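You operate a simulated robot arm through the tools that you are given. There is no shell and no other tool. Be economical: measure what you need, move in short steps, check, and stop when the job is done.

You run a simulated robot arm. Do the job below in one go: nothing can be reset, and whatever is moved stays where it is left.

JOB
Swap the console's flat cell holder for the fullest one on the tool cart.
Fine: lay the flat holder on the cart top, push the new one into the pocket, switch the console on to check it, then off again. Set down upright: cell holder.

It is judged by the outcome, as a careful person would: the job done as asked, and still so three seconds after it is handed in. It fails if anything else is knocked over, pushed out of place, dropped, spilled or broken.

ROBOT AND FRAMES
A 6-joint arm with a two-finger gripper on a trunk, on a base that drives. Base frame: it is fixed to the floor where the robot stands at the start and does not move with it; the origin is under the middle of the robot, x ahead of it, y to its left, z up. Lengths are in m, angles in degrees, forces in N, time in s.
With the tool pointing down near the work surface it reaches from about 0.3 to 0.74 m from the robot's upright axis, wherever it stands. Its first joint turns from -166.0 to 166.0 degrees. Places, roughly: battery pocket [0.6, 0.2, 1.1]; cell holder [2, 1, 0.75]; pedal lock [0.9, 0.4, 0.3]; top of the tool cart [2, 0.9, 0.8]. Payload 1.57 kg.
Tool frame: the origin (TCP) lies between the finger pads and is the grasp point; the fingertips stand 0.021 m ahead of it; z points along the fingers, y is the line along which they close. The gripper opens to 0.07 m. The gripper's body begins 0.05 m behind the TCP.
Orientation is that of the tool frame in the base frame, as a unit quaternion [x, y, z, w]. With the fingers straight down and closing along the base's y, the tool's x points along the base's -x, its y along +y and its z along -z.

CONTROLS
- The arm moves only by the tool play_rows. Its argument "deltas" is a list of rows, each a list of 7 numbers: the opening in per cent of the stroke, from 0 (shut) to 100 (fully open), then the shift along the tool's x, y, z in units of 20 mm (1.0 is 20 mm), then the turn, a rotation vector about the tool's x, y, z in units of 5 degrees (1.0 is 5 degrees). In form: [[jaw, x, y, z, rx, ry, rz], ...]. A call has 1 to 8 rows; each row shifts and turns the commanded pose from where the row before left it, along the tool's axes as they then stand. A call with a number of a shift or a turn outside -1 to 1 is refused whole. A row lasts 0.2 s, in which the tool goes at most 0.05 m and 8.6 degrees; a call with a longer step from one row to the next is refused whole, and so is a gripper value outside its range. Where a pose cannot be reached the arm comes as near as it can. A force on the tool above 90 N (or 10 N above the force at the start of the call, whichever is more), or a blocked arm, ends the call early, and 0.2 s more pass. Each finger halts on what it meets, pressing with about 25 N; the grip force reading is that of the motor and also rises with nothing between the fingers. The clock runs only during rows and for 0.2 s after the last one: add rows that do not move to give the fingers time. The reply holds the time, the measured pose of the TCP, the force on the tool along the base axes, the opening and the grip force, in the units named above and with some noise, with the torque about the TCP (base axes, N m) and any sound that the robot's microphone picked up, and new pictures: "show" is both (left out), scene, wrist or none.
- Cameras (640 x 400 px; columns grow to the right, rows downward): "scene" is now at [0.0316, 0.1636, 1.5099]; the picture's right is [0.07, -1.00, 0.00], its down [-0.48, -0.04, -0.88] and it looks along [0.87, 0.06, -0.48] (base axes); focal length 294 px, centre (320, 200). "wrist" rides on the gripper at [0.079, 0.004, -0.081] in the tool frame; the picture's right is [-0.05, 1.00, 0.00], its down [-0.67, -0.03, -0.75] and it looks along [-0.74, -0.04, 0.67] (tool axes); focal length 256 px, centre (320, 200). There is no depth. A picture from a camera that has moved, and an enlarged one, comes with that camera's place and axes in the base frame and with its lens.
- drive_base(legs): drives the robot by 1 to 6 legs, each [ahead, left, turn to the left] in m, m and degrees, along the robot's own axes; the way and the turn of a leg run together, so that a leg with both is an arc; at most 1.5 m and 180 degrees a leg. The arm and the cameras ride along, it lands a little off, and it stops where it bumps. It gives what a move gives, and a new picture of the scene camera.
- aim_head(pan, tilt): turns the head with the scene camera to pan (to the left, within 155 degrees either way) and tilt (down, from -29 to 69), counted from straight ahead of the robot. It gives what a move gives, and a new picture of the scene camera.
- inspect(camera, box): a new picture of the part [left, top, right, bottom] of that camera's present view, enlarged. No time passes.
- finish_job(): hands the job in; it is judged then, once.

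Work in short steps. Places have to be worked out from the pictures, the camera data and where the tool is seen: move nearer, look again, correct. Check each grasp and each placing, and mend what went wrong. You have 120 turns and 260 pictures in all, those below and enlarged ones among them. Open the gripper and draw the arm clear of the work before you hand the job in, unless the task says otherwise; then end with one line.

The tools are called as a command line: name --pt "numbers of a row" for each row, then --argument value for the rest, lists and objects as JSON in quotes. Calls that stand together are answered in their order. play_rows: Moves the arm, as the interface text tells. Its arguments: {"type":"object","properties":{"deltas":{"type":"array","items":{"type":"array","items":{"type":"number"}}},"show":{"type":"string","enum":["both","scene","wrist","none"]}},"required":["deltas"]} The other tools are called the same way: drive_base (legs) drives the base; aim_head (pan, tilt) turns the head that bears the scene camera; inspect (camera, box) takes an enlarged picture of a part of a camera's view; finish_job () hands the job in.

At the start:

```text
t: 0.0
ee_pos: [0.3564, 0.1862, 1.3124]
tool_rot: [0.001, 1.0, 0.0, -0.001]
ft_force: [-0.3, 0.0, 1.0]
ft_torque: [0.0, 0.05, 0.0]
gripper_width: 0.07
grasp_force: 0.1
robot x, y, heading: [0.0034, 0.0012, -0.3]
head pan, tilt: [4.2, 28.8]
```

scene: 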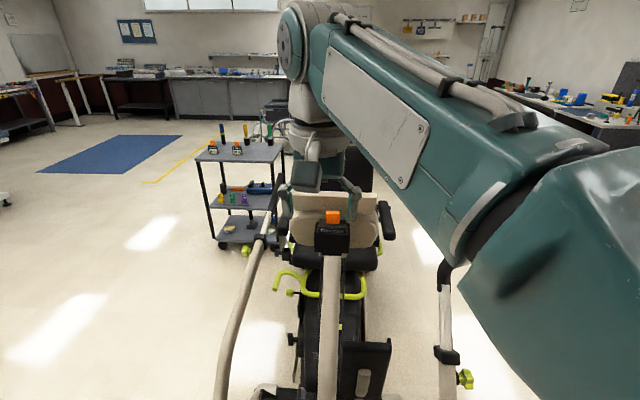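
wrist: 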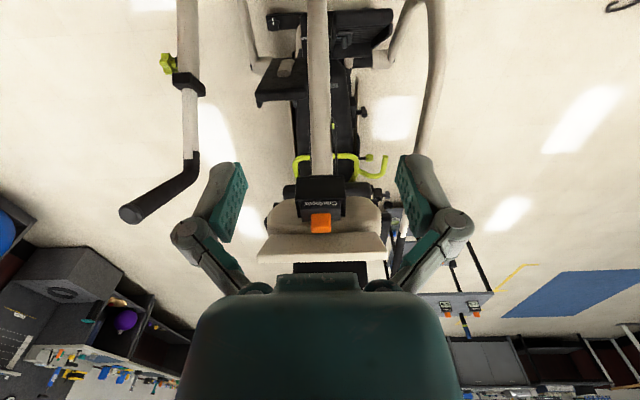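

The console with an orange-topped cell holder is ahead of me, and the cart is behind it to the left. I'll enlarge both views before moving.

inspect --camera "scene" --box '[180, 110, 300, 260]'

inspect --camera "scene" --box '[260, 170, 420, 290]'

inspect --camera "wrist" --box '[240, 140, 400, 270]'

```text
2.67 times, centred on (240, 185) of scene
camera zoom: at [0.0316, 0.1636, 1.5099], right [0.07, -1.0, 0.0], down [-0.48, -0.04, -0.88], along [0.87, 0.06, -0.48], focal length 784 px, centre (533, 240)
```

zoom: 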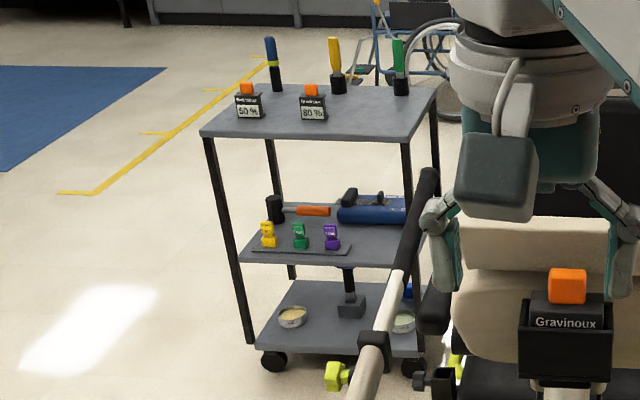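

```text
3.33 times, centred on (340, 230) of scene
camera zoom: at [0.0316, 0.1636, 1.5099], right [0.07, -1.0, 0.0], down [-0.48, -0.04, -0.88], along [0.87, 0.06, -0.48], focal length 980 px, centre (253, 100)
```

zoom: 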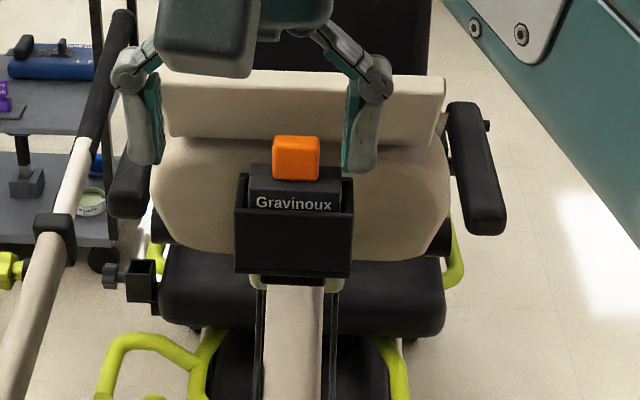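

```text
3.08 times, centred on (320, 205) of wrist
camera zoom: at [0.2776, 0.1911, 1.3919], right [0.05, 1.0, 0.0], down [0.67, -0.04, 0.74], along [0.74, -0.04, -0.67], focal length 788 px, centre (320, 185)
```

zoom: 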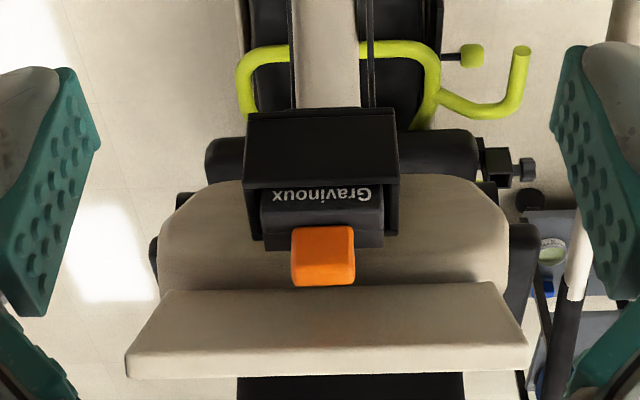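

The orange tab on the console's holder is at about (0.58, 0.17, 1.16). I don't see a switch yet, so I'll tilt the head down to look over the console and the machine below it.

aim_head --pan 0 --tilt 50

inspect --camera "scene" --box '[200, 40, 440, 190]'

inspect --camera "wrist" --box '[110, 0, 430, 200]'

```text
t: 0.8
ee_pos: [0.3574, 0.1864, 1.3122]
tool_rot: [0.001, 1.0, -0.001, -0.001]
ft_force: [-0.3, -0.5, -0.1]
ft_torque: [0.04, 0.05, 0.01]
gripper_width: 0.0703
grasp_force: 0.1
robot x, y, heading: [-0.0002, 0.0021, 0.1]
head pan, tilt: [0.0, 50.0]
camera scene: at [0.018, 0.1568, 1.4786], right [0.0, -1.0, 0.0], down [-0.77, 0.0, -0.64], along [0.64, 0.0, -0.77], focal length 294 px, centre (320, 200)
```

scene: 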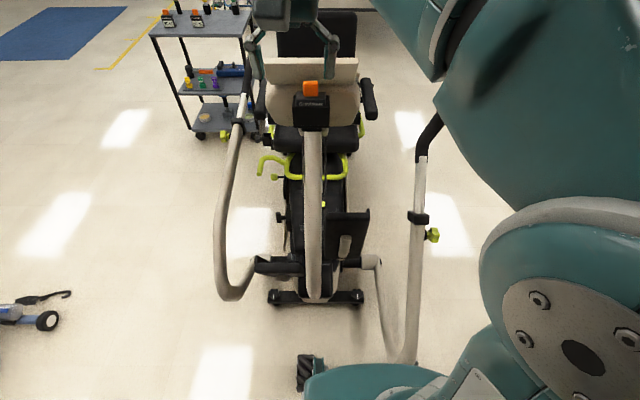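

```text
2.67 times, centred on (320, 115) of scene
camera zoom: at [0.018, 0.1568, 1.4786], right [0.0, -1.0, 0.0], down [-0.77, 0.0, -0.64], along [0.64, 0.0, -0.77], focal length 784 px, centre (320, 427)
```

zoom: 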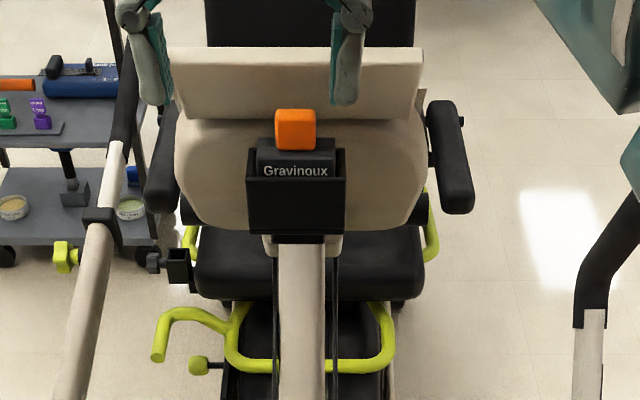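

```text
2.00 times, centred on (270, 100) of wrist
camera zoom: at [0.2776, 0.1907, 1.392], right [0.05, 1.0, 0.0], down [0.67, -0.04, 0.74], along [0.74, -0.04, -0.67], focal length 512 px, centre (420, 400)
```

zoom: 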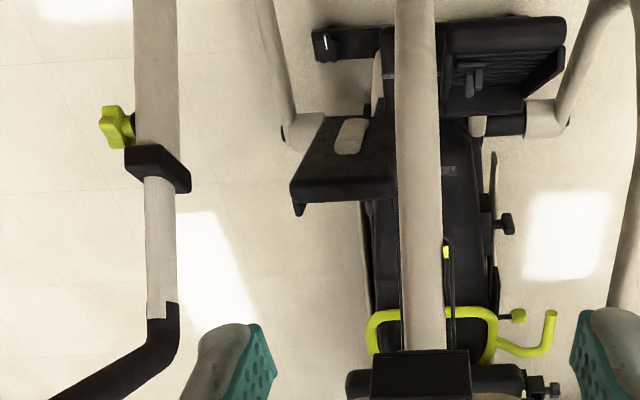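

It looks like a seated stepper with the battery pocket on the robot's side of its console. I'll bring the wrist camera nearer, staying high above it.

play_rows --pt "100 -1 0 0 0 0 0" --pt "100 -1 0 0 0 0 0" --pt "100 -1 0 0 0 0 0" --pt "100 -1 -0.3 0 0 0 0" --pt "100 -1 -0.3 0 0 0 0" --pt "100 -1 0 0 0 0 0" --pt "100 0 0 0 0 0 0"

inspect --camera "wrist" --box '[220, 40, 420, 240]'

```text
t: 2.5
ee_pos: [0.4769, 0.1728, 1.3114]
tool_rot: [-0.001, 1.0, 0.001, -0.001]
ft_force: [0.2, 0.2, 0.3]
ft_torque: [0.0, 0.0, 0.01]
gripper_width: 0.0698
grasp_force: 0.1
robot x, y, heading: [-0.0016, 0.0018, 0.1]
head pan, tilt: [0.0, 50.0]
camera scene: at [0.0187, 0.157, 1.4785], right [0.0, -1.0, 0.0], down [-0.77, 0.0, -0.64], along [0.64, 0.0, -0.77], focal length 294 px, centre (320, 200)
camera wrist: at [0.397, 0.1787, 1.3911], right [0.05, 1.0, 0.0], down [0.67, -0.04, 0.74], along [0.74, -0.04, -0.67], focal length 256 px, centre (320, 200)
```

scene: 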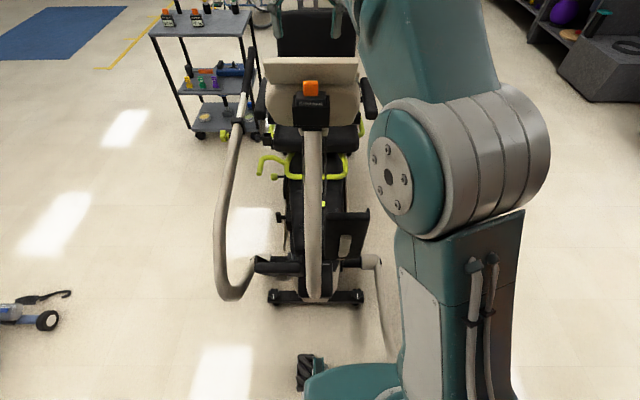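
wrist: 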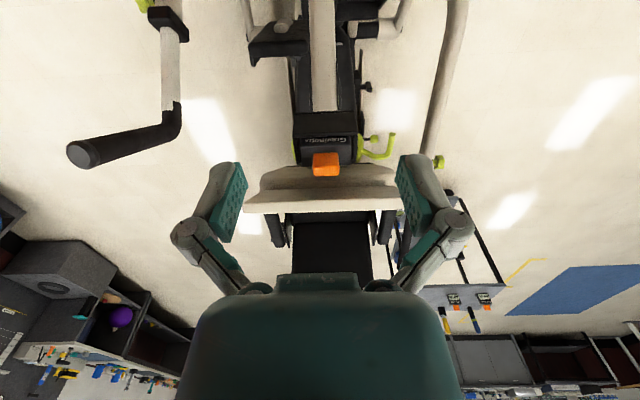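

```text
2.00 times, centred on (320, 140) of wrist
camera zoom: at [0.397, 0.1787, 1.3911], right [0.05, 1.0, 0.0], down [0.67, -0.04, 0.74], along [0.74, -0.04, -0.67], focal length 512 px, centre (320, 320)
```

zoom: 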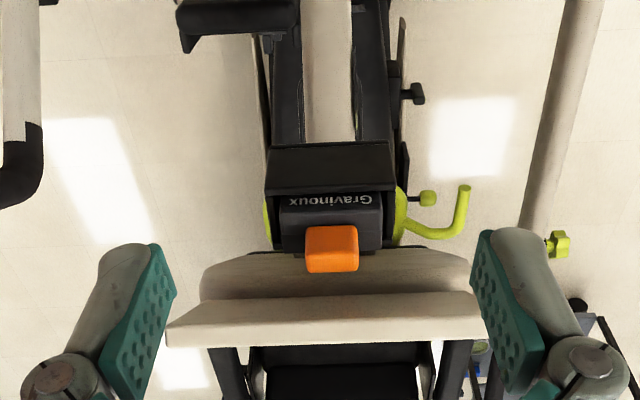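

From two views the tab is centred at about (0.60, 0.176, 1.148) and the pocket's rim is at about z 1.124. I'll move above the tab for a closer look at its base.

play_rows --pt "100 -1 0 0 0 0 0" --pt "100 -1 0 0 0 0 0" --pt "100 -1 0 0.5 0 0 0" --pt "100 -0.6 0.1 1 0 0 0" --pt "100 0 0 1 0 0 0" --pt "100 0 0 1 0 0 0" --pt "100 0 0 0 0 0 0"

inspect --camera "wrist" --box '[220, 60, 420, 260]'

inspect --camera "scene" --box '[260, 40, 380, 140]'

```text
t: 4.0
ee_pos: [0.5427, 0.1732, 1.2319]
tool_rot: [0.0, 1.0, 0.0, -0.001]
ft_force: [0.2, 0.1, -0.6]
ft_torque: [-0.01, 0.01, -0.03]
gripper_width: 0.0703
grasp_force: 0.0
out of reach, approached as far as the arm can: row 2, 3
robot x, y, heading: [0.0017, -0.0009, -0.2]
head pan, tilt: [0.0, 50.0]
camera scene: at [0.0189, 0.157, 1.4785], right [0.0, -1.0, 0.0], down [-0.77, 0.0, -0.64], along [0.64, 0.0, -0.77], focal length 294 px, centre (320, 200)
camera wrist: at [0.4628, 0.1783, 1.3111], right [0.05, 1.0, 0.0], down [0.67, -0.04, 0.74], along [0.74, -0.04, -0.67], focal length 256 px, centre (320, 200)
```

scene: 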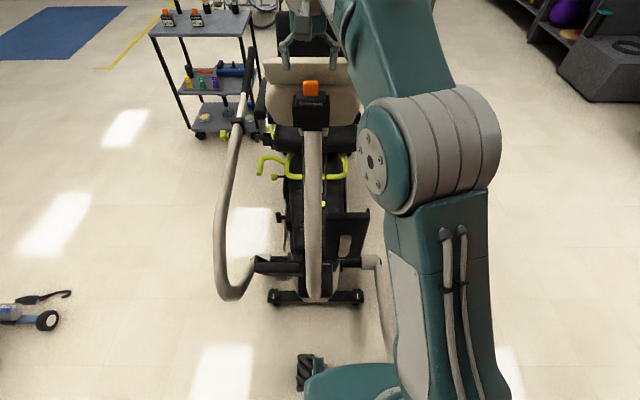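
wrist: 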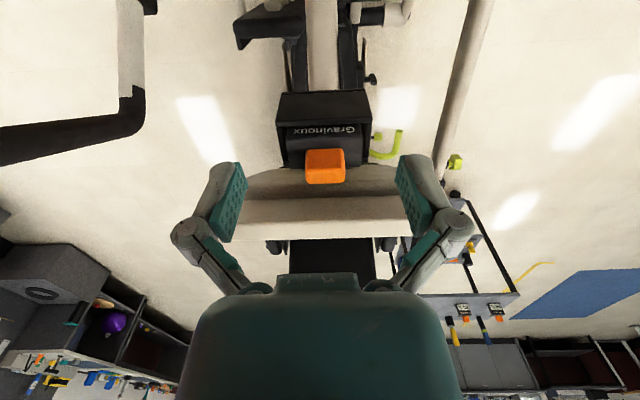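

```text
2.00 times, centred on (320, 160) of wrist
camera zoom: at [0.4628, 0.1783, 1.3111], right [0.05, 1.0, 0.0], down [0.67, -0.04, 0.74], along [0.74, -0.04, -0.67], focal length 512 px, centre (320, 280)
```

zoom: 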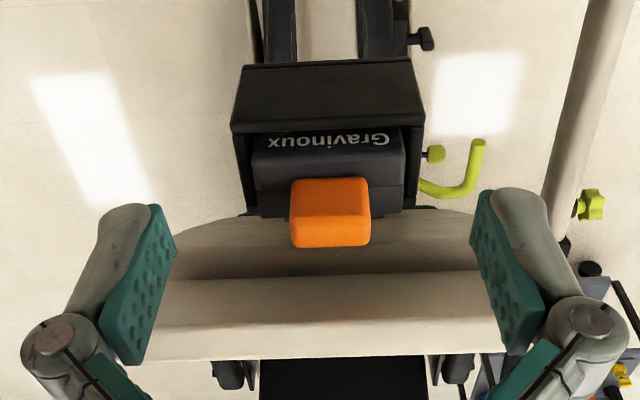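

```text
4.00 times, centred on (320, 90) of scene
camera zoom: at [0.0189, 0.157, 1.4785], right [0.0, -1.0, 0.0], down [-0.77, 0.0, -0.64], along [0.64, 0.0, -0.77], focal length 1176 px, centre (320, 640)
```

zoom: 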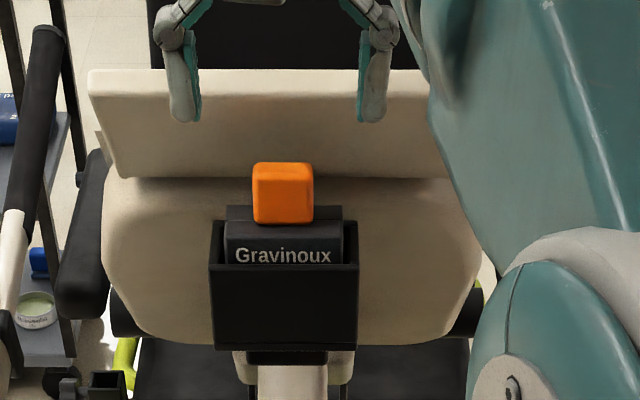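

I've reached the arm's limit at x≈0.54, and the tab is about 33 mm wide and spans z 1.136–1.163 at x≈0.60, so I'll drive forward 8 cm. The fingertips are at z≈1.21, which clears it.

drive_base --legs '[[0.08, 0, 0]]'

inspect --camera "wrist" --box '[220, 60, 420, 260]'

```text
t: 5.0
ee_pos: [0.5628, 0.1645, 1.231]
tool_rot: [0.009, 1.0, -0.001, 0.0]
ft_force: [0.2, -0.6, -0.4]
ft_torque: [-0.02, -0.01, 0.0]
gripper_width: 0.0703
grasp_force: 0.1
robot x, y, heading: [0.019, 0.0011, -0.7]
head pan, tilt: [0.0, 50.0]
stopped in leg 1: the robot was blocked; the commanded pose is now the measured one
camera scene: at [0.0394, 0.1577, 1.4783], right [-0.01, -1.0, 0.0], down [-0.77, 0.01, -0.64], along [0.64, -0.01, -0.77], focal length 294 px, centre (320, 200)
```

scene: 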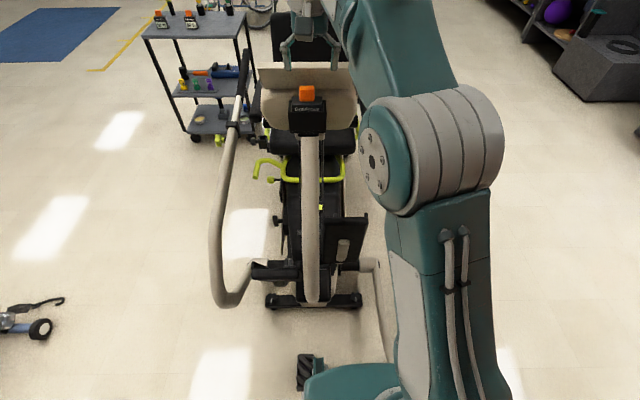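

```text
2.00 times, centred on (320, 160) of wrist
camera zoom: at [0.4831, 0.1705, 1.3104], right [0.07, 1.0, 0.0], down [0.67, -0.05, 0.74], along [0.74, -0.06, -0.67], focal length 512 px, centre (320, 280)
```

zoom: 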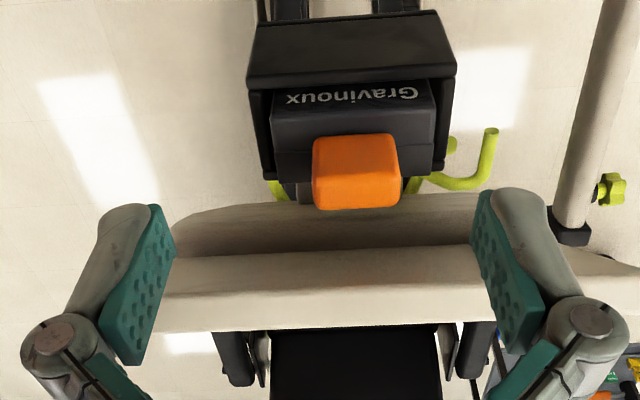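

The base was blocked after 2 cm, but the arm should reach more as it goes lower. I'll centre over the tab at about (0.602, 0.175).

play_rows --pt "100 -0.65 0.25 0.3 0 0 0" --pt "100 -0.65 0.25 0.3 0 0 0" --pt "100 -0.65 0 0.3 0 0 0" --pt "100 0 0 0 0 0 0"

inspect --camera "wrist" --box '[220, 60, 420, 260]'

```text
t: 6.0
ee_pos: [0.6017, 0.169, 1.2135]
tool_rot: [0.01, 1.0, 0.0, -0.001]
ft_force: [-0.3, 0.4, -0.5]
ft_torque: [0.0, -0.01, 0.01]
gripper_width: 0.07
grasp_force: 0.1
robot x, y, heading: [0.0201, 0.0001, -1.0]
head pan, tilt: [0.0, 50.0]
camera scene: at [0.0397, 0.1555, 1.4784], right [-0.01, -1.0, 0.0], down [-0.77, 0.01, -0.64], along [0.64, -0.01, -0.77], focal length 294 px, centre (320, 200)
camera wrist: at [0.5225, 0.176, 1.2928], right [0.07, 1.0, 0.0], down [0.67, -0.05, 0.74], along [0.74, -0.05, -0.67], focal length 256 px, centre (320, 200)
```

scene: 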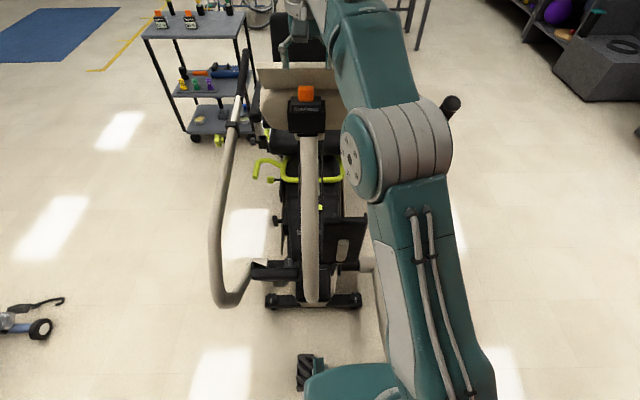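
wrist: 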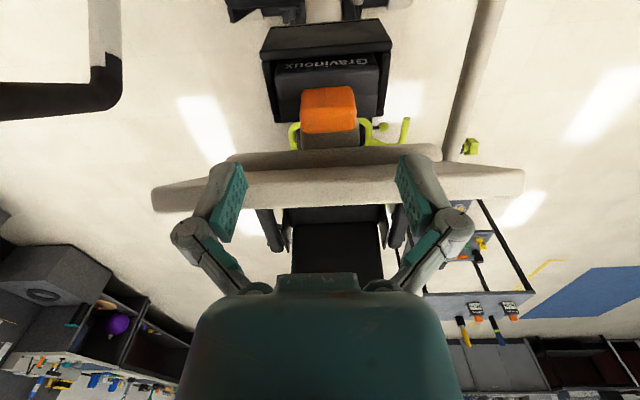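

```text
2.00 times, centred on (320, 160) of wrist
camera zoom: at [0.5225, 0.176, 1.2928], right [0.07, 1.0, 0.0], down [0.67, -0.05, 0.74], along [0.74, -0.05, -0.67], focal length 512 px, centre (320, 280)
```

zoom: 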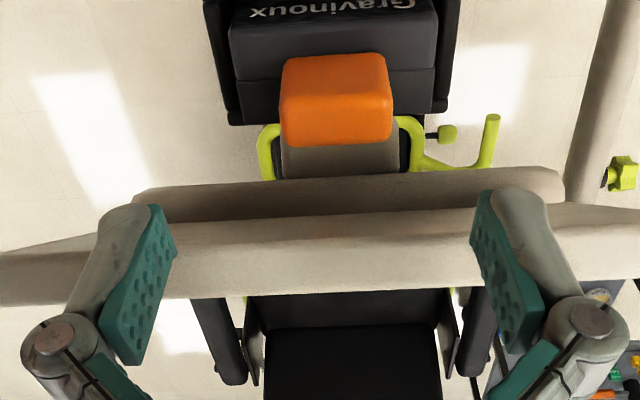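

The tab is centred at about (0.601, 0.1755). I'll shift y by +6 mm and go down to z≈1.16, so the tips stop just above the holder body.

play_rows --pt "100 0 0.3 0.5 0 0 0" --pt "100 0 0 0.7 0 0 0" --pt "100 0 0 0.7 0 0 0" --pt "100 0 0 0.5 0 0 0" --pt "100 0 0 0 0 0 0"

inspect --camera "wrist" --box '[220, 60, 420, 260]'

inspect --camera "scene" --box '[240, 40, 360, 140]'

```text
t: 7.2
ee_pos: [0.6026, 0.1759, 1.1662]
tool_rot: [0.01, 1.0, 0.0, 0.0]
ft_force: [0.3, 0.6, 0.2]
ft_torque: [0.01, -0.03, 0.0]
gripper_width: 0.0701
grasp_force: 0.0
robot x, y, heading: [0.0193, -0.0008, -0.8]
head pan, tilt: [0.0, 50.0]
camera scene: at [0.0396, 0.1546, 1.4784], right [-0.01, -1.0, 0.0], down [-0.77, 0.01, -0.64], along [0.64, -0.01, -0.77], focal length 294 px, centre (320, 200)
camera wrist: at [0.5232, 0.1827, 1.2455], right [0.07, 1.0, 0.0], down [0.67, -0.05, 0.74], along [0.74, -0.05, -0.67], focal length 256 px, centre (320, 200)
```

scene: 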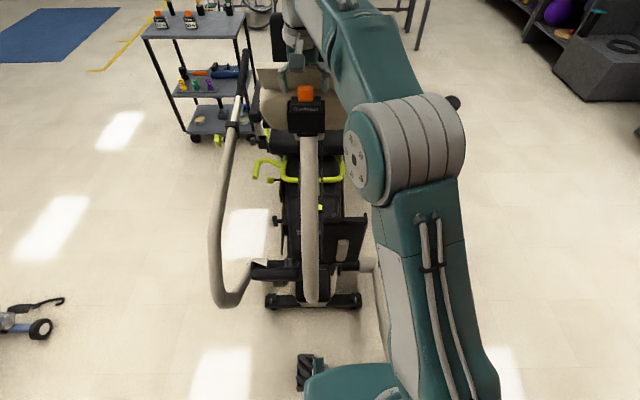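
wrist: 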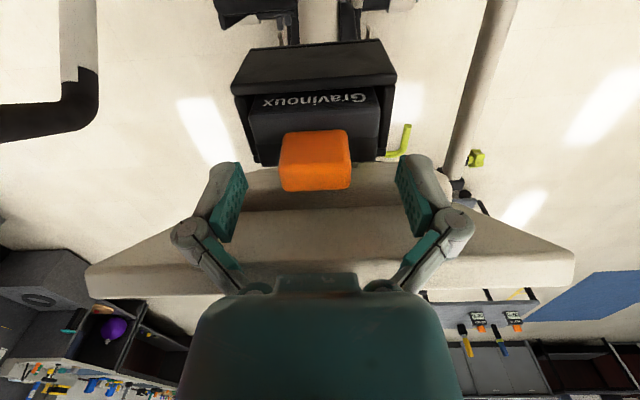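

```text
2.00 times, centred on (320, 160) of wrist
camera zoom: at [0.5232, 0.1827, 1.2455], right [0.07, 1.0, 0.0], down [0.67, -0.05, 0.74], along [0.74, -0.05, -0.67], focal length 512 px, centre (320, 280)
```

zoom: 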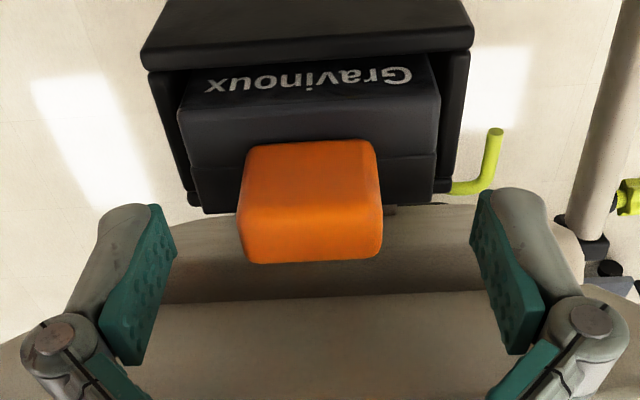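

```text
4.00 times, centred on (300, 90) of scene
camera zoom: at [0.0396, 0.1546, 1.4784], right [-0.01, -1.0, 0.0], down [-0.77, 0.01, -0.64], along [0.64, -0.01, -0.77], focal length 1176 px, centre (400, 640)
```

zoom: 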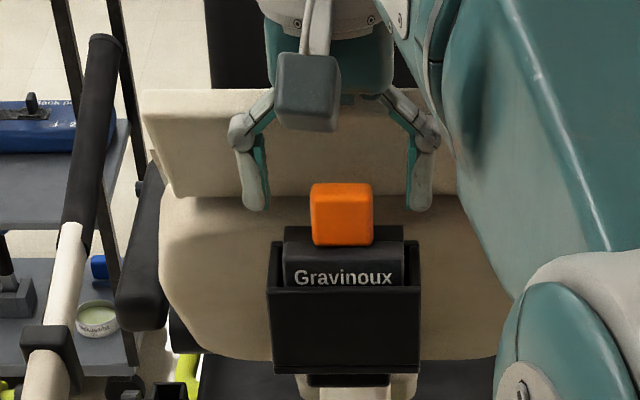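

The tab is between the fingers and well centred, with the tips at about z 1.145. I'll go down 6 mm more and close.

play_rows --pt "100 0.05 -0.05 0.3 0 0 0" --pt "100 0 0 0 0 0 0" --pt "60 0 0 0 0 0 0" --pt "30 0 0 0 0 0 0" --pt "10 0 0 0 0 0 0" --pt "10 0 0 0 0 0 0"

inspect --camera "wrist" --box '[220, 60, 420, 260]'

```text
t: 8.6
ee_pos: [0.6005, 0.1753, 1.1616]
tool_rot: [0.009, 1.0, 0.0, -0.001]
ft_force: [-0.4, -1.2, 9.9]
ft_torque: [-0.02, 0.04, 0.04]
gripper_width: 0.0315
grasp_force: 25.0
robot x, y, heading: [0.0167, -0.0013, -0.9]
head pan, tilt: [0.0, 50.0]
camera scene: at [0.0389, 0.154, 1.4786], right [-0.01, -1.0, 0.0], down [-0.77, 0.01, -0.64], along [0.64, -0.01, -0.77], focal length 294 px, centre (320, 200)
camera wrist: at [0.5208, 0.1809, 1.2401], right [0.07, 1.0, 0.0], down [0.67, -0.05, 0.74], along [0.74, -0.05, -0.67], focal length 256 px, centre (320, 200)
```

scene: 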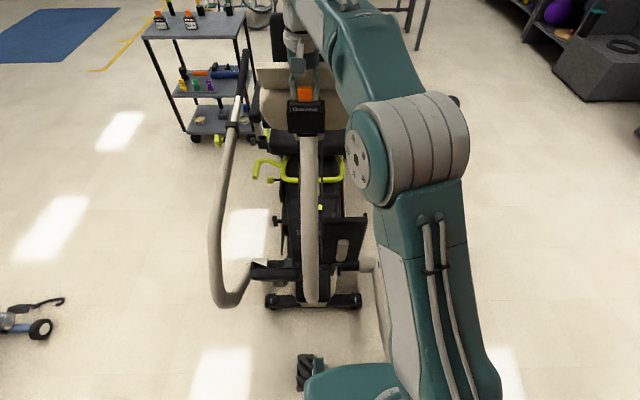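
wrist: 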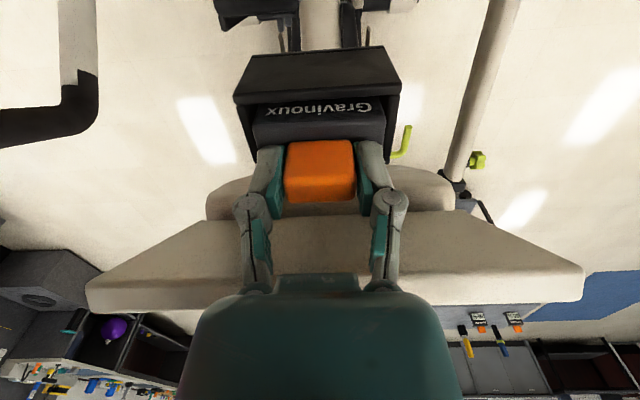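

```text
2.00 times, centred on (320, 160) of wrist
camera zoom: at [0.5208, 0.1809, 1.2401], right [0.07, 1.0, 0.0], down [0.67, -0.05, 0.74], along [0.74, -0.05, -0.67], focal length 512 px, centre (320, 280)
```

zoom: 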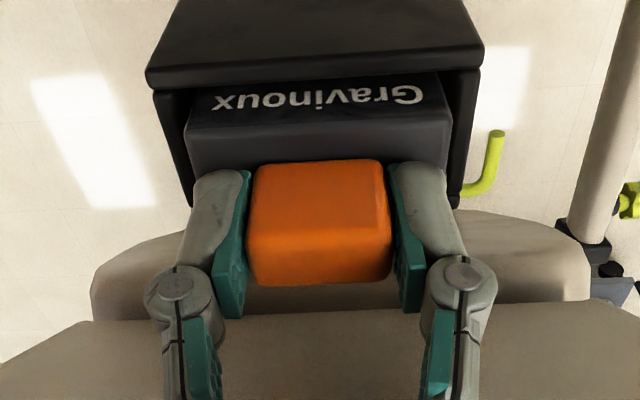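

The tab is gripped, with an opening of 31.5 mm and 25 N. I'll lift straight up slowly to draw the holder out.

play_rows --pt "10 0 0 -0.4 0 0 0" --pt "10 0 0 -0.5 0 0 0" --pt "10 0 0 -0.5 0 0 0" --pt "10 0 0 -0.5 0 0 0" --pt "10 0 0 0 0 0 0"

inspect --camera "wrist" --box '[220, 60, 420, 260]'

inspect --camera "scene" --box '[240, 40, 360, 140]'

```text
t: 9.8
ee_pos: [0.6016, 0.1737, 1.1969]
tool_rot: [0.01, 1.0, 0.0, -0.001]
ft_force: [-0.1, 0.0, -1.6]
ft_torque: [-0.01, -0.01, 0.02]
gripper_width: 0.0317
grasp_force: 25.5
robot x, y, heading: [0.0174, -0.0046, -0.7]
head pan, tilt: [0.0, 50.0]
camera scene: at [0.0397, 0.1546, 1.4784], right [-0.01, -1.0, 0.0], down [-0.77, 0.01, -0.64], along [0.64, -0.01, -0.77], focal length 294 px, centre (320, 200)
camera wrist: at [0.522, 0.1801, 1.2774], right [0.07, 1.0, 0.0], down [0.67, -0.05, 0.74], along [0.74, -0.05, -0.67], focal length 256 px, centre (320, 200)
```

scene: 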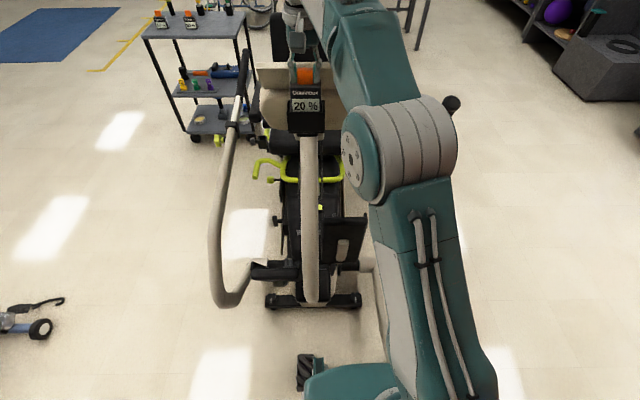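
wrist: 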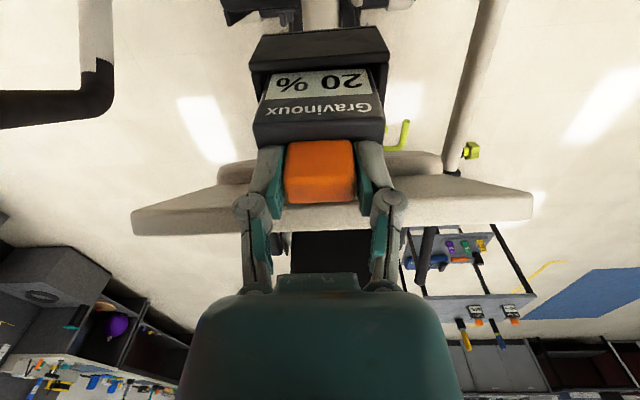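

```text
2.00 times, centred on (320, 160) of wrist
camera zoom: at [0.522, 0.1801, 1.2774], right [0.07, 1.0, 0.0], down [0.67, -0.05, 0.74], along [0.74, -0.05, -0.67], focal length 512 px, centre (320, 280)
```

zoom: 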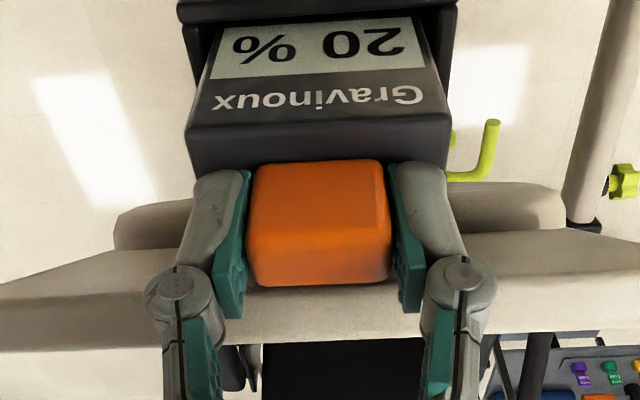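

```text
4.00 times, centred on (300, 90) of scene
camera zoom: at [0.0397, 0.1546, 1.4784], right [-0.01, -1.0, 0.0], down [-0.77, 0.01, -0.64], along [0.64, -0.01, -0.77], focal length 1176 px, centre (400, 640)
```

zoom: 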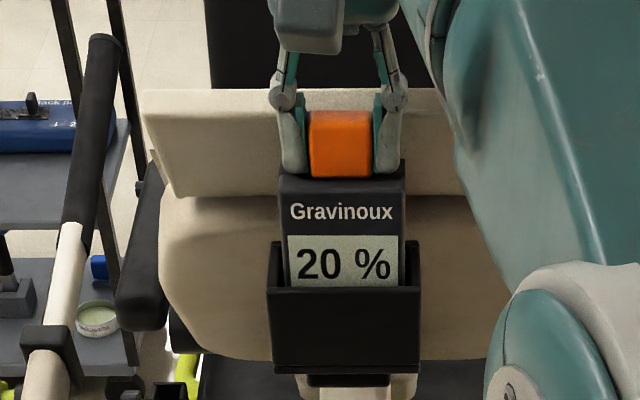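

It slides out freely and shows 20 %. I'll keep lifting until it clears the pocket.

play_rows --pt "10 0 0 -0.8 0 0 0" --pt "10 0 0 -0.8 0 0 0" --pt "10 0 0 -0.8 0 0 0" --pt "10 0 0 -0.8 0 0 0" --pt "10 0 0 -0.5 0 0 0" --pt "10 0 0 0 0 0 0"

inspect --camera "scene" --box '[240, 20, 360, 140]'

inspect --camera "wrist" --box '[220, 20, 420, 220]'

```text
t: 11.2
ee_pos: [0.5871, 0.1687, 1.2549]
tool_rot: [0.009, 1.0, 0.0, 0.0]
ft_force: [0.0, 0.0, -2.1]
ft_torque: [-0.04, -0.03, -0.01]
gripper_width: 0.0318
grasp_force: 24.9
out of reach, approached as far as the arm can: row 3, 4, 5
robot x, y, heading: [0.0198, -0.001, -0.7]
head pan, tilt: [0.0, 50.0]
camera scene: at [0.0397, 0.1545, 1.4784], right [-0.01, -1.0, 0.0], down [-0.77, 0.01, -0.64], along [0.64, -0.01, -0.77], focal length 294 px, centre (320, 200)
camera wrist: at [0.506, 0.175, 1.3351], right [0.07, 1.0, 0.0], down [0.67, -0.05, 0.75], along [0.74, -0.05, -0.67], focal length 256 px, centre (320, 200)
```

scene: 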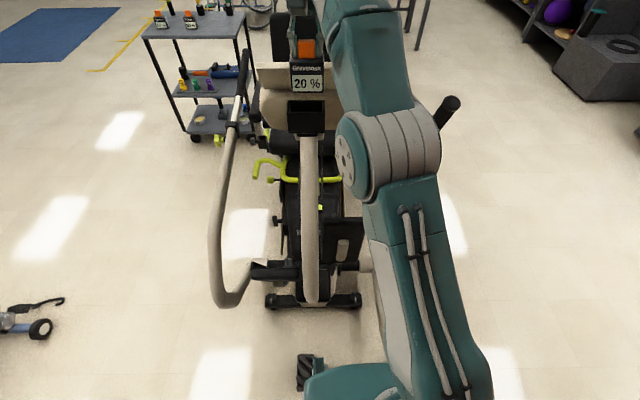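
wrist: 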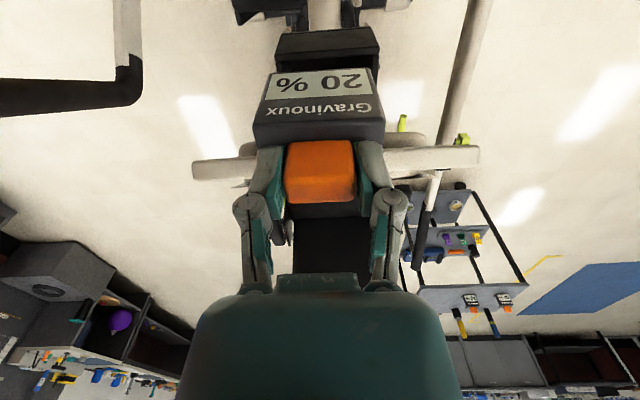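

```text
3.33 times, centred on (300, 80) of scene
camera zoom: at [0.0397, 0.1545, 1.4784], right [-0.01, -1.0, 0.0], down [-0.77, 0.01, -0.64], along [0.64, -0.01, -0.77], focal length 980 px, centre (387, 600)
```

zoom: 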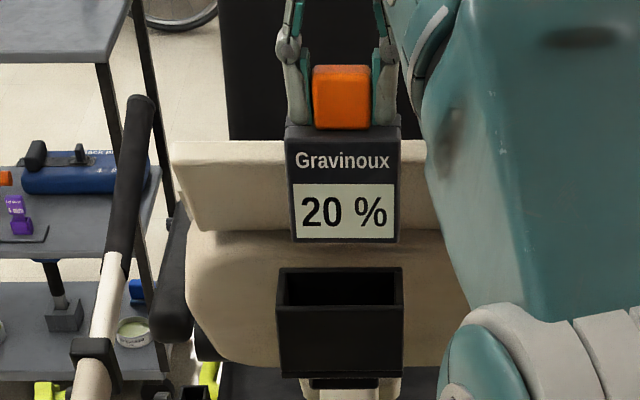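

```text
2.00 times, centred on (320, 120) of wrist
camera zoom: at [0.506, 0.175, 1.3351], right [0.07, 1.0, 0.0], down [0.67, -0.05, 0.75], along [0.74, -0.05, -0.67], focal length 512 px, centre (320, 360)
```

zoom: 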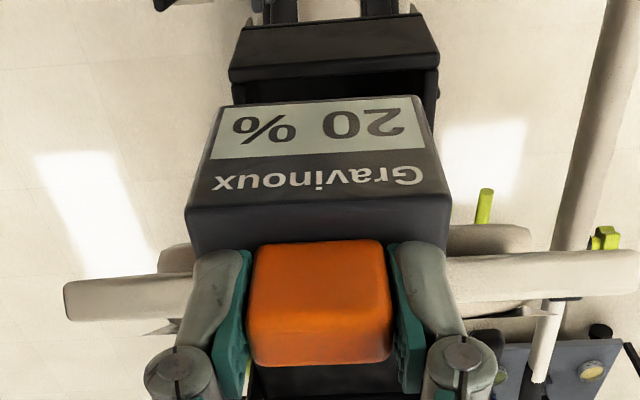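

The holder is clear of the pocket, whose bottom is about 89 mm below the TCP. I'll draw the arm back towards the robot before driving.

play_rows --pt "10 0.5 0 0 0 0 0" --pt "10 1 0 0 0 0 0" --pt "10 1 0 0 0 0 0" --pt "10 1 0 0 0 0 0" --pt "10 1 0 0 0 0 0" --pt "10 1 0 0 0 0 0" --pt "10 1 0 0 0 0 0" --pt "10 0 0 0 0 0 0" --show "none"

drive_base --legs '[[-0.15, 0, 0], [0, 0.5, 0]]'

aim_head --pan 0 --tilt 35

```text
t: 13.0
ee_pos: [0.4547, 0.1731, 1.2544]
tool_rot: [0.01, 1.0, 0.001, -0.001]
ft_force: [0.1, -0.1, -2.2]
ft_torque: [0.0, 0.0, -0.01]
gripper_width: 0.0316
grasp_force: 25.1
robot x, y, heading: [0.0182, -0.0008, -0.6]
head pan, tilt: [0.0, 50.0]
```

```text
t: 16.9
ee_pos: [0.3007, 0.6822, 1.2566]
tool_rot: [0.0, 1.0, 0.0, -0.002]
ft_force: [-0.3, -0.5, -3.0]
ft_torque: [-0.02, -0.01, -0.01]
gripper_width: 0.0315
grasp_force: 25.0
robot x, y, heading: [-0.1298, 0.503, 0.4]
head pan, tilt: [0.0, 50.0]
camera scene: at [-0.1141, 0.6552, 1.4788], right [0.0, -1.0, 0.0], down [-0.77, 0.0, -0.64], along [0.64, 0.0, -0.77], focal length 294 px, centre (320, 200)
```

scene: 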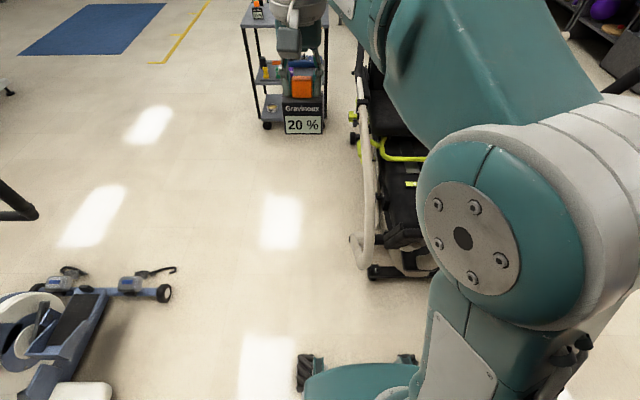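

```text
t: 17.7
ee_pos: [0.3, 0.6843, 1.2557]
tool_rot: [0.0, 1.0, -0.001, -0.001]
ft_force: [0.2, 0.6, -1.9]
ft_torque: [0.03, -0.03, 0.03]
gripper_width: 0.0316
grasp_force: 25.2
robot x, y, heading: [-0.1308, 0.5011, -0.1]
head pan, tilt: [0.0, 35.0]
camera scene: at [-0.103, 0.6571, 1.5002], right [0.0, -1.0, 0.0], down [-0.57, 0.0, -0.82], along [0.82, 0.0, -0.57], focal length 294 px, centre (320, 200)
```

scene: 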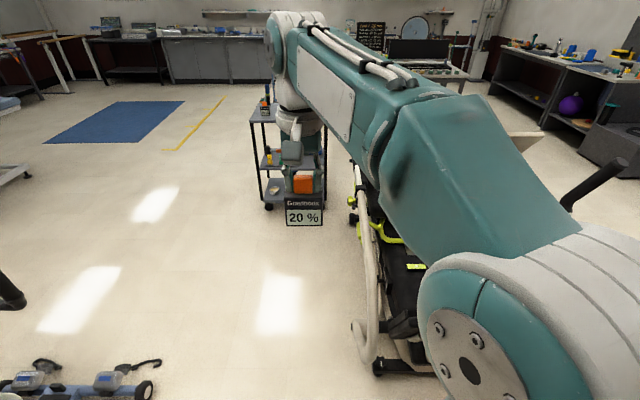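

The scooter's nearest wheel is at y≈1.39 and the machine's left edge at y≈0.52, so I'll go along y≈0.92. That means strafing left, then driving ahead towards the cart.

drive_base --legs '[[0, 0.42, 0], [1.25, 0, 0]]'

aim_head --pan 20 --tilt 45

```text
t: 26.2
ee_pos: [1.548, 1.1283, 1.2553]
tool_rot: [-0.011, 1.0, -0.001, -0.002]
ft_force: [-0.5, 0.2, -1.7]
ft_torque: [0.01, 0.0, -0.01]
gripper_width: 0.0314
grasp_force: 24.1
robot x, y, heading: [1.1194, 0.9353, 1.4]
head pan, tilt: [0.0, 35.0]
camera scene: at [1.1437, 1.0942, 1.5002], right [0.03, -1.0, 0.0], down [-0.57, -0.02, -0.82], along [0.82, 0.02, -0.57], focal length 294 px, centre (320, 200)
```

scene: 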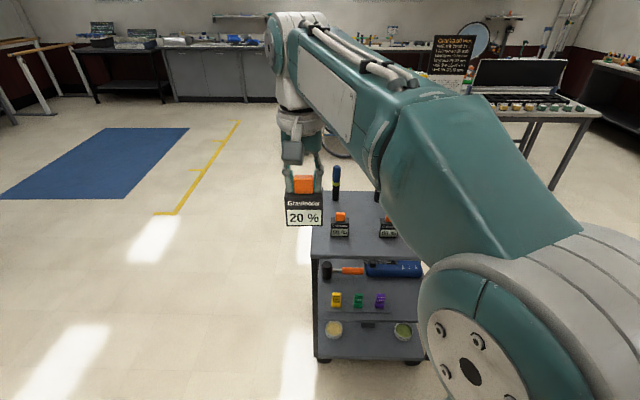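

```text
t: 27.0
ee_pos: [1.5469, 1.1285, 1.2562]
tool_rot: [-0.011, 1.0, 0.001, -0.002]
ft_force: [-0.2, -0.7, -1.3]
ft_torque: [0.0, 0.03, -0.03]
gripper_width: 0.0317
grasp_force: 24.9
robot x, y, heading: [1.1189, 0.9373, 1.3]
head pan, tilt: [20.0, 45.0]
camera scene: at [1.1314, 1.1216, 1.4854], right [0.36, -0.93, 0.0], down [-0.66, -0.26, -0.71], along [0.66, 0.26, -0.71], focal length 294 px, centre (320, 200)
```

scene: 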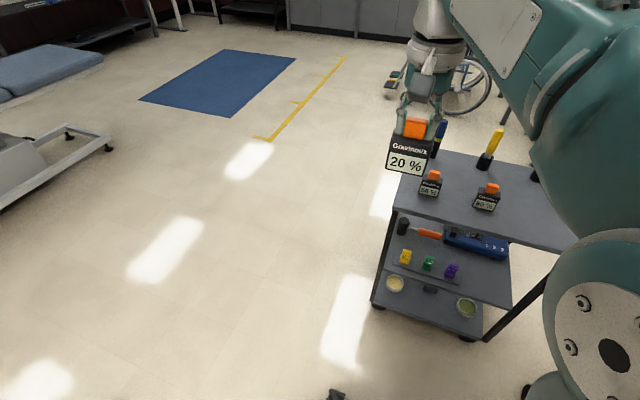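

The cart's near edge is at x≈1.85, with holders at about (1.945, 1.04) and (1.94, 0.87). I'll read their labels.

inspect --camera "scene" --box '[390, 100, 560, 220]'

inspect --camera "wrist" --box '[200, 0, 520, 280]'

```text
3.33 times, centred on (475, 160) of scene
camera zoom: at [1.1314, 1.1216, 1.4854], right [0.36, -0.93, 0.0], down [-0.66, -0.26, -0.71], along [0.66, 0.26, -0.71], focal length 980 px, centre (-197, 333)
```

zoom: 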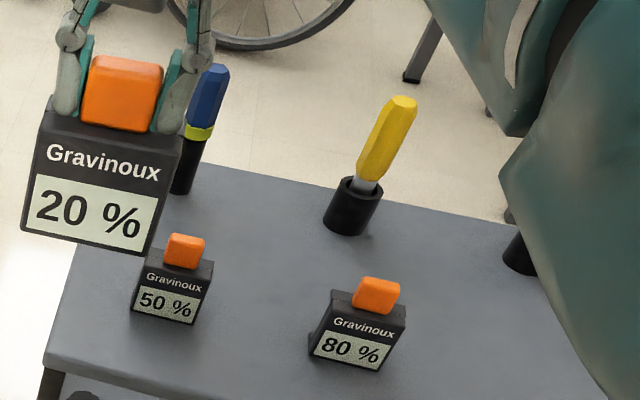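

```text
1.43 times, centred on (360, 140) of wrist
camera zoom: at [1.4675, 1.1314, 1.3359], right [0.03, 1.0, 0.0], down [0.67, -0.02, 0.74], along [0.74, -0.02, -0.67], focal length 366 px, centre (263, 286)
```

zoom: 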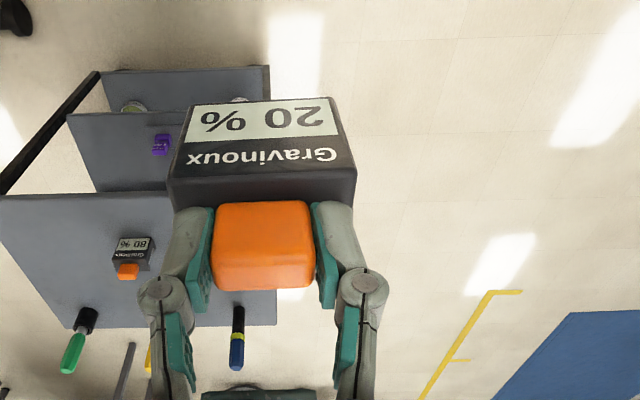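

The choice is 80 %, which stands slightly yawed at about (1.94, 0.87). The front-right of the cart top at about (1.94, 0.72) is free for the flat holder, so I'll drive nearer.

drive_base --legs '[[0.26, -0.03, -1.3]]'

aim_head --pan 0 --tilt 55

```text
t: 28.8
ee_pos: [1.801, 1.0983, 1.2552]
tool_rot: [-0.003, 1.0, -0.001, -0.002]
ft_force: [-0.3, 0.4, -1.6]
ft_torque: [0.0, 0.01, -0.02]
gripper_width: 0.0317
grasp_force: 24.9
robot x, y, heading: [1.369, 0.9127, 1.0]
head pan, tilt: [20.0, 45.0]
camera scene: at [1.3854, 1.0966, 1.4852], right [0.35, -0.94, 0.0], down [-0.66, -0.25, -0.71], along [0.66, 0.25, -0.71], focal length 294 px, centre (320, 200)
```

scene: 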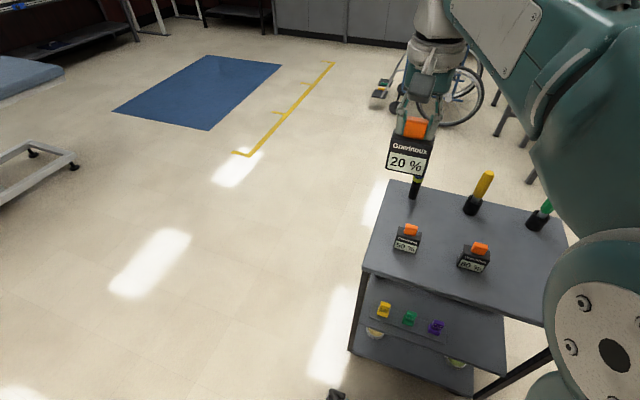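

```text
t: 29.6
ee_pos: [1.8018, 1.0954, 1.2563]
tool_rot: [-0.002, 1.0, 0.001, -0.002]
ft_force: [-0.7, 0.6, -2.3]
ft_torque: [0.04, -0.05, -0.01]
gripper_width: 0.0319
grasp_force: 24.8
robot x, y, heading: [1.3698, 0.9085, 0.5]
head pan, tilt: [0.0, 55.0]
camera scene: at [1.3814, 1.0677, 1.472], right [0.01, -1.0, 0.0], down [-0.82, -0.01, -0.57], along [0.57, 0.01, -0.82], focal length 294 px, centre (320, 200)
```

scene: 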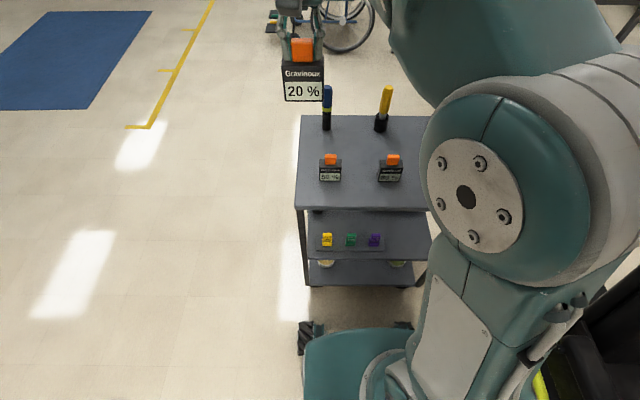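

Before swinging the arm to the right, I want to see how much room the elbow has next to the chair.

aim_head --pan -55 --tilt 35

```text
t: 30.9
ee_pos: [1.8007, 1.0972, 1.2562]
tool_rot: [-0.002, 1.0, 0.0, -0.002]
ft_force: [0.9, -0.5, -2.0]
ft_torque: [-0.05, 0.03, -0.01]
gripper_width: 0.0317
grasp_force: 25.3
robot x, y, heading: [1.3717, 0.9108, 0.6]
head pan, tilt: [-55.0, 35.0]
camera scene: at [1.3606, 0.9955, 1.5003], right [-0.81, -0.58, 0.0], down [-0.34, 0.47, -0.82], along [0.48, -0.67, -0.57], focal length 294 px, centre (320, 200)
```

scene: 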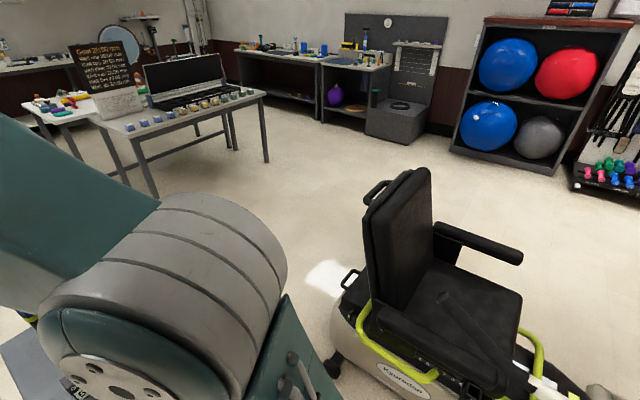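

The chair back tops out near (1.55, 0.2, 1.05), and the elbow is around y 0.85, so there's room. I'll swing the held holder across to the right, high above the cart.

play_rows --pt "10 -0.5 -1 0 0 0 0" --pt "10 -0.5 -1 0 0 0 0" --pt "10 -0.5 -1 0 0 0 0" --pt "10 -0.5 -1 0 0 0 0" --pt "10 -0.5 -1 0 0 0 0" --pt "10 -0.5 -1 0 0 0 0" --pt "10 0 -1 0 0 0 0" --pt "10 0 -1 0 0 0 0" --show "none"

play_rows --pt "10 0 -1 0 0 0 0" --pt "10 0 -1 0 0 0 0" --pt "10 0 -1 0 0 0 0" --pt "10 0 -1 0 0 0 0" --pt "10 0 -1 0 0 0 0" --pt "10 0 -1 0 0 0 0" --pt "10 0 -1 0 0 0 0" --pt "10 0 -1 0 0 0 0" --show "wrist"

aim_head --pan 0 --tilt 50

```text
t: 32.7
ee_pos: [1.862, 0.9363, 1.2549]
tool_rot: [-0.003, 1.0, 0.0, -0.001]
ft_force: [-0.4, 0.0, -0.7]
ft_torque: [0.02, -0.01, 0.0]
gripper_width: 0.0318
grasp_force: 25.4
robot x, y, heading: [1.369, 0.9103, 0.6]
head pan, tilt: [-55.0, 35.0]
```

```text
t: 34.5
ee_pos: [1.862, 0.776, 1.2558]
tool_rot: [-0.003, 1.0, 0.0, -0.001]
ft_force: [0.2, -0.2, -2.1]
ft_torque: [0.03, 0.03, 0.01]
gripper_width: 0.0318
grasp_force: 25.1
robot x, y, heading: [1.3703, 0.911, 0.5]
head pan, tilt: [-55.0, 35.0]
camera wrist: at [1.7827, 0.7806, 1.3351], right [0.05, 1.0, 0.0], down [0.67, -0.03, 0.74], along [0.74, -0.03, -0.67], focal length 256 px, centre (320, 200)
```

wrist: 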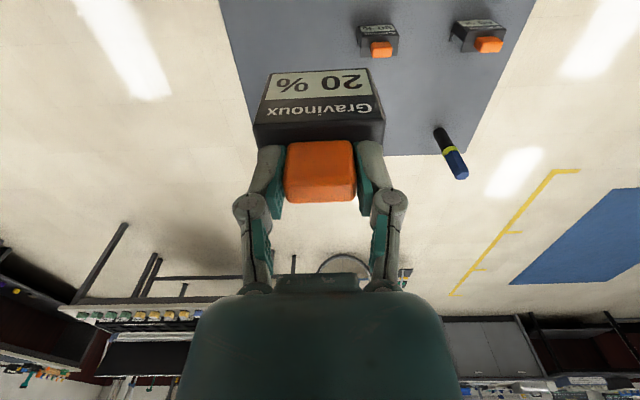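

```text
t: 35.7
ee_pos: [1.862, 0.7777, 1.2555]
tool_rot: [-0.002, 1.0, 0.0, -0.002]
ft_force: [0.7, 0.2, -2.0]
ft_torque: [0.01, 0.0, -0.03]
gripper_width: 0.0316
grasp_force: 25.2
robot x, y, heading: [1.3707, 0.9103, 0.3]
head pan, tilt: [0.0, 50.0]
camera scene: at [1.3866, 1.0661, 1.4787], right [0.01, -1.0, 0.0], down [-0.77, -0.01, -0.64], along [0.64, 0.01, -0.77], focal length 294 px, centre (320, 200)
```

scene: 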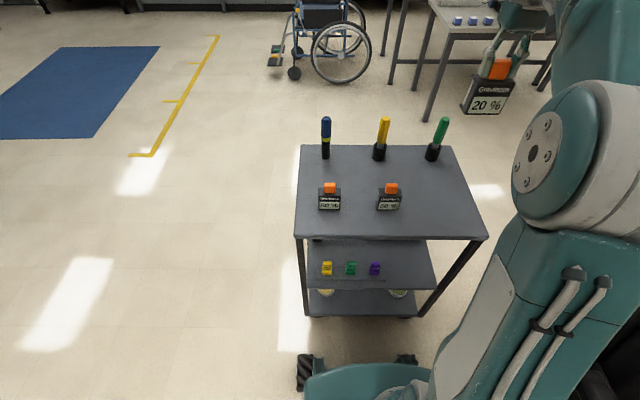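

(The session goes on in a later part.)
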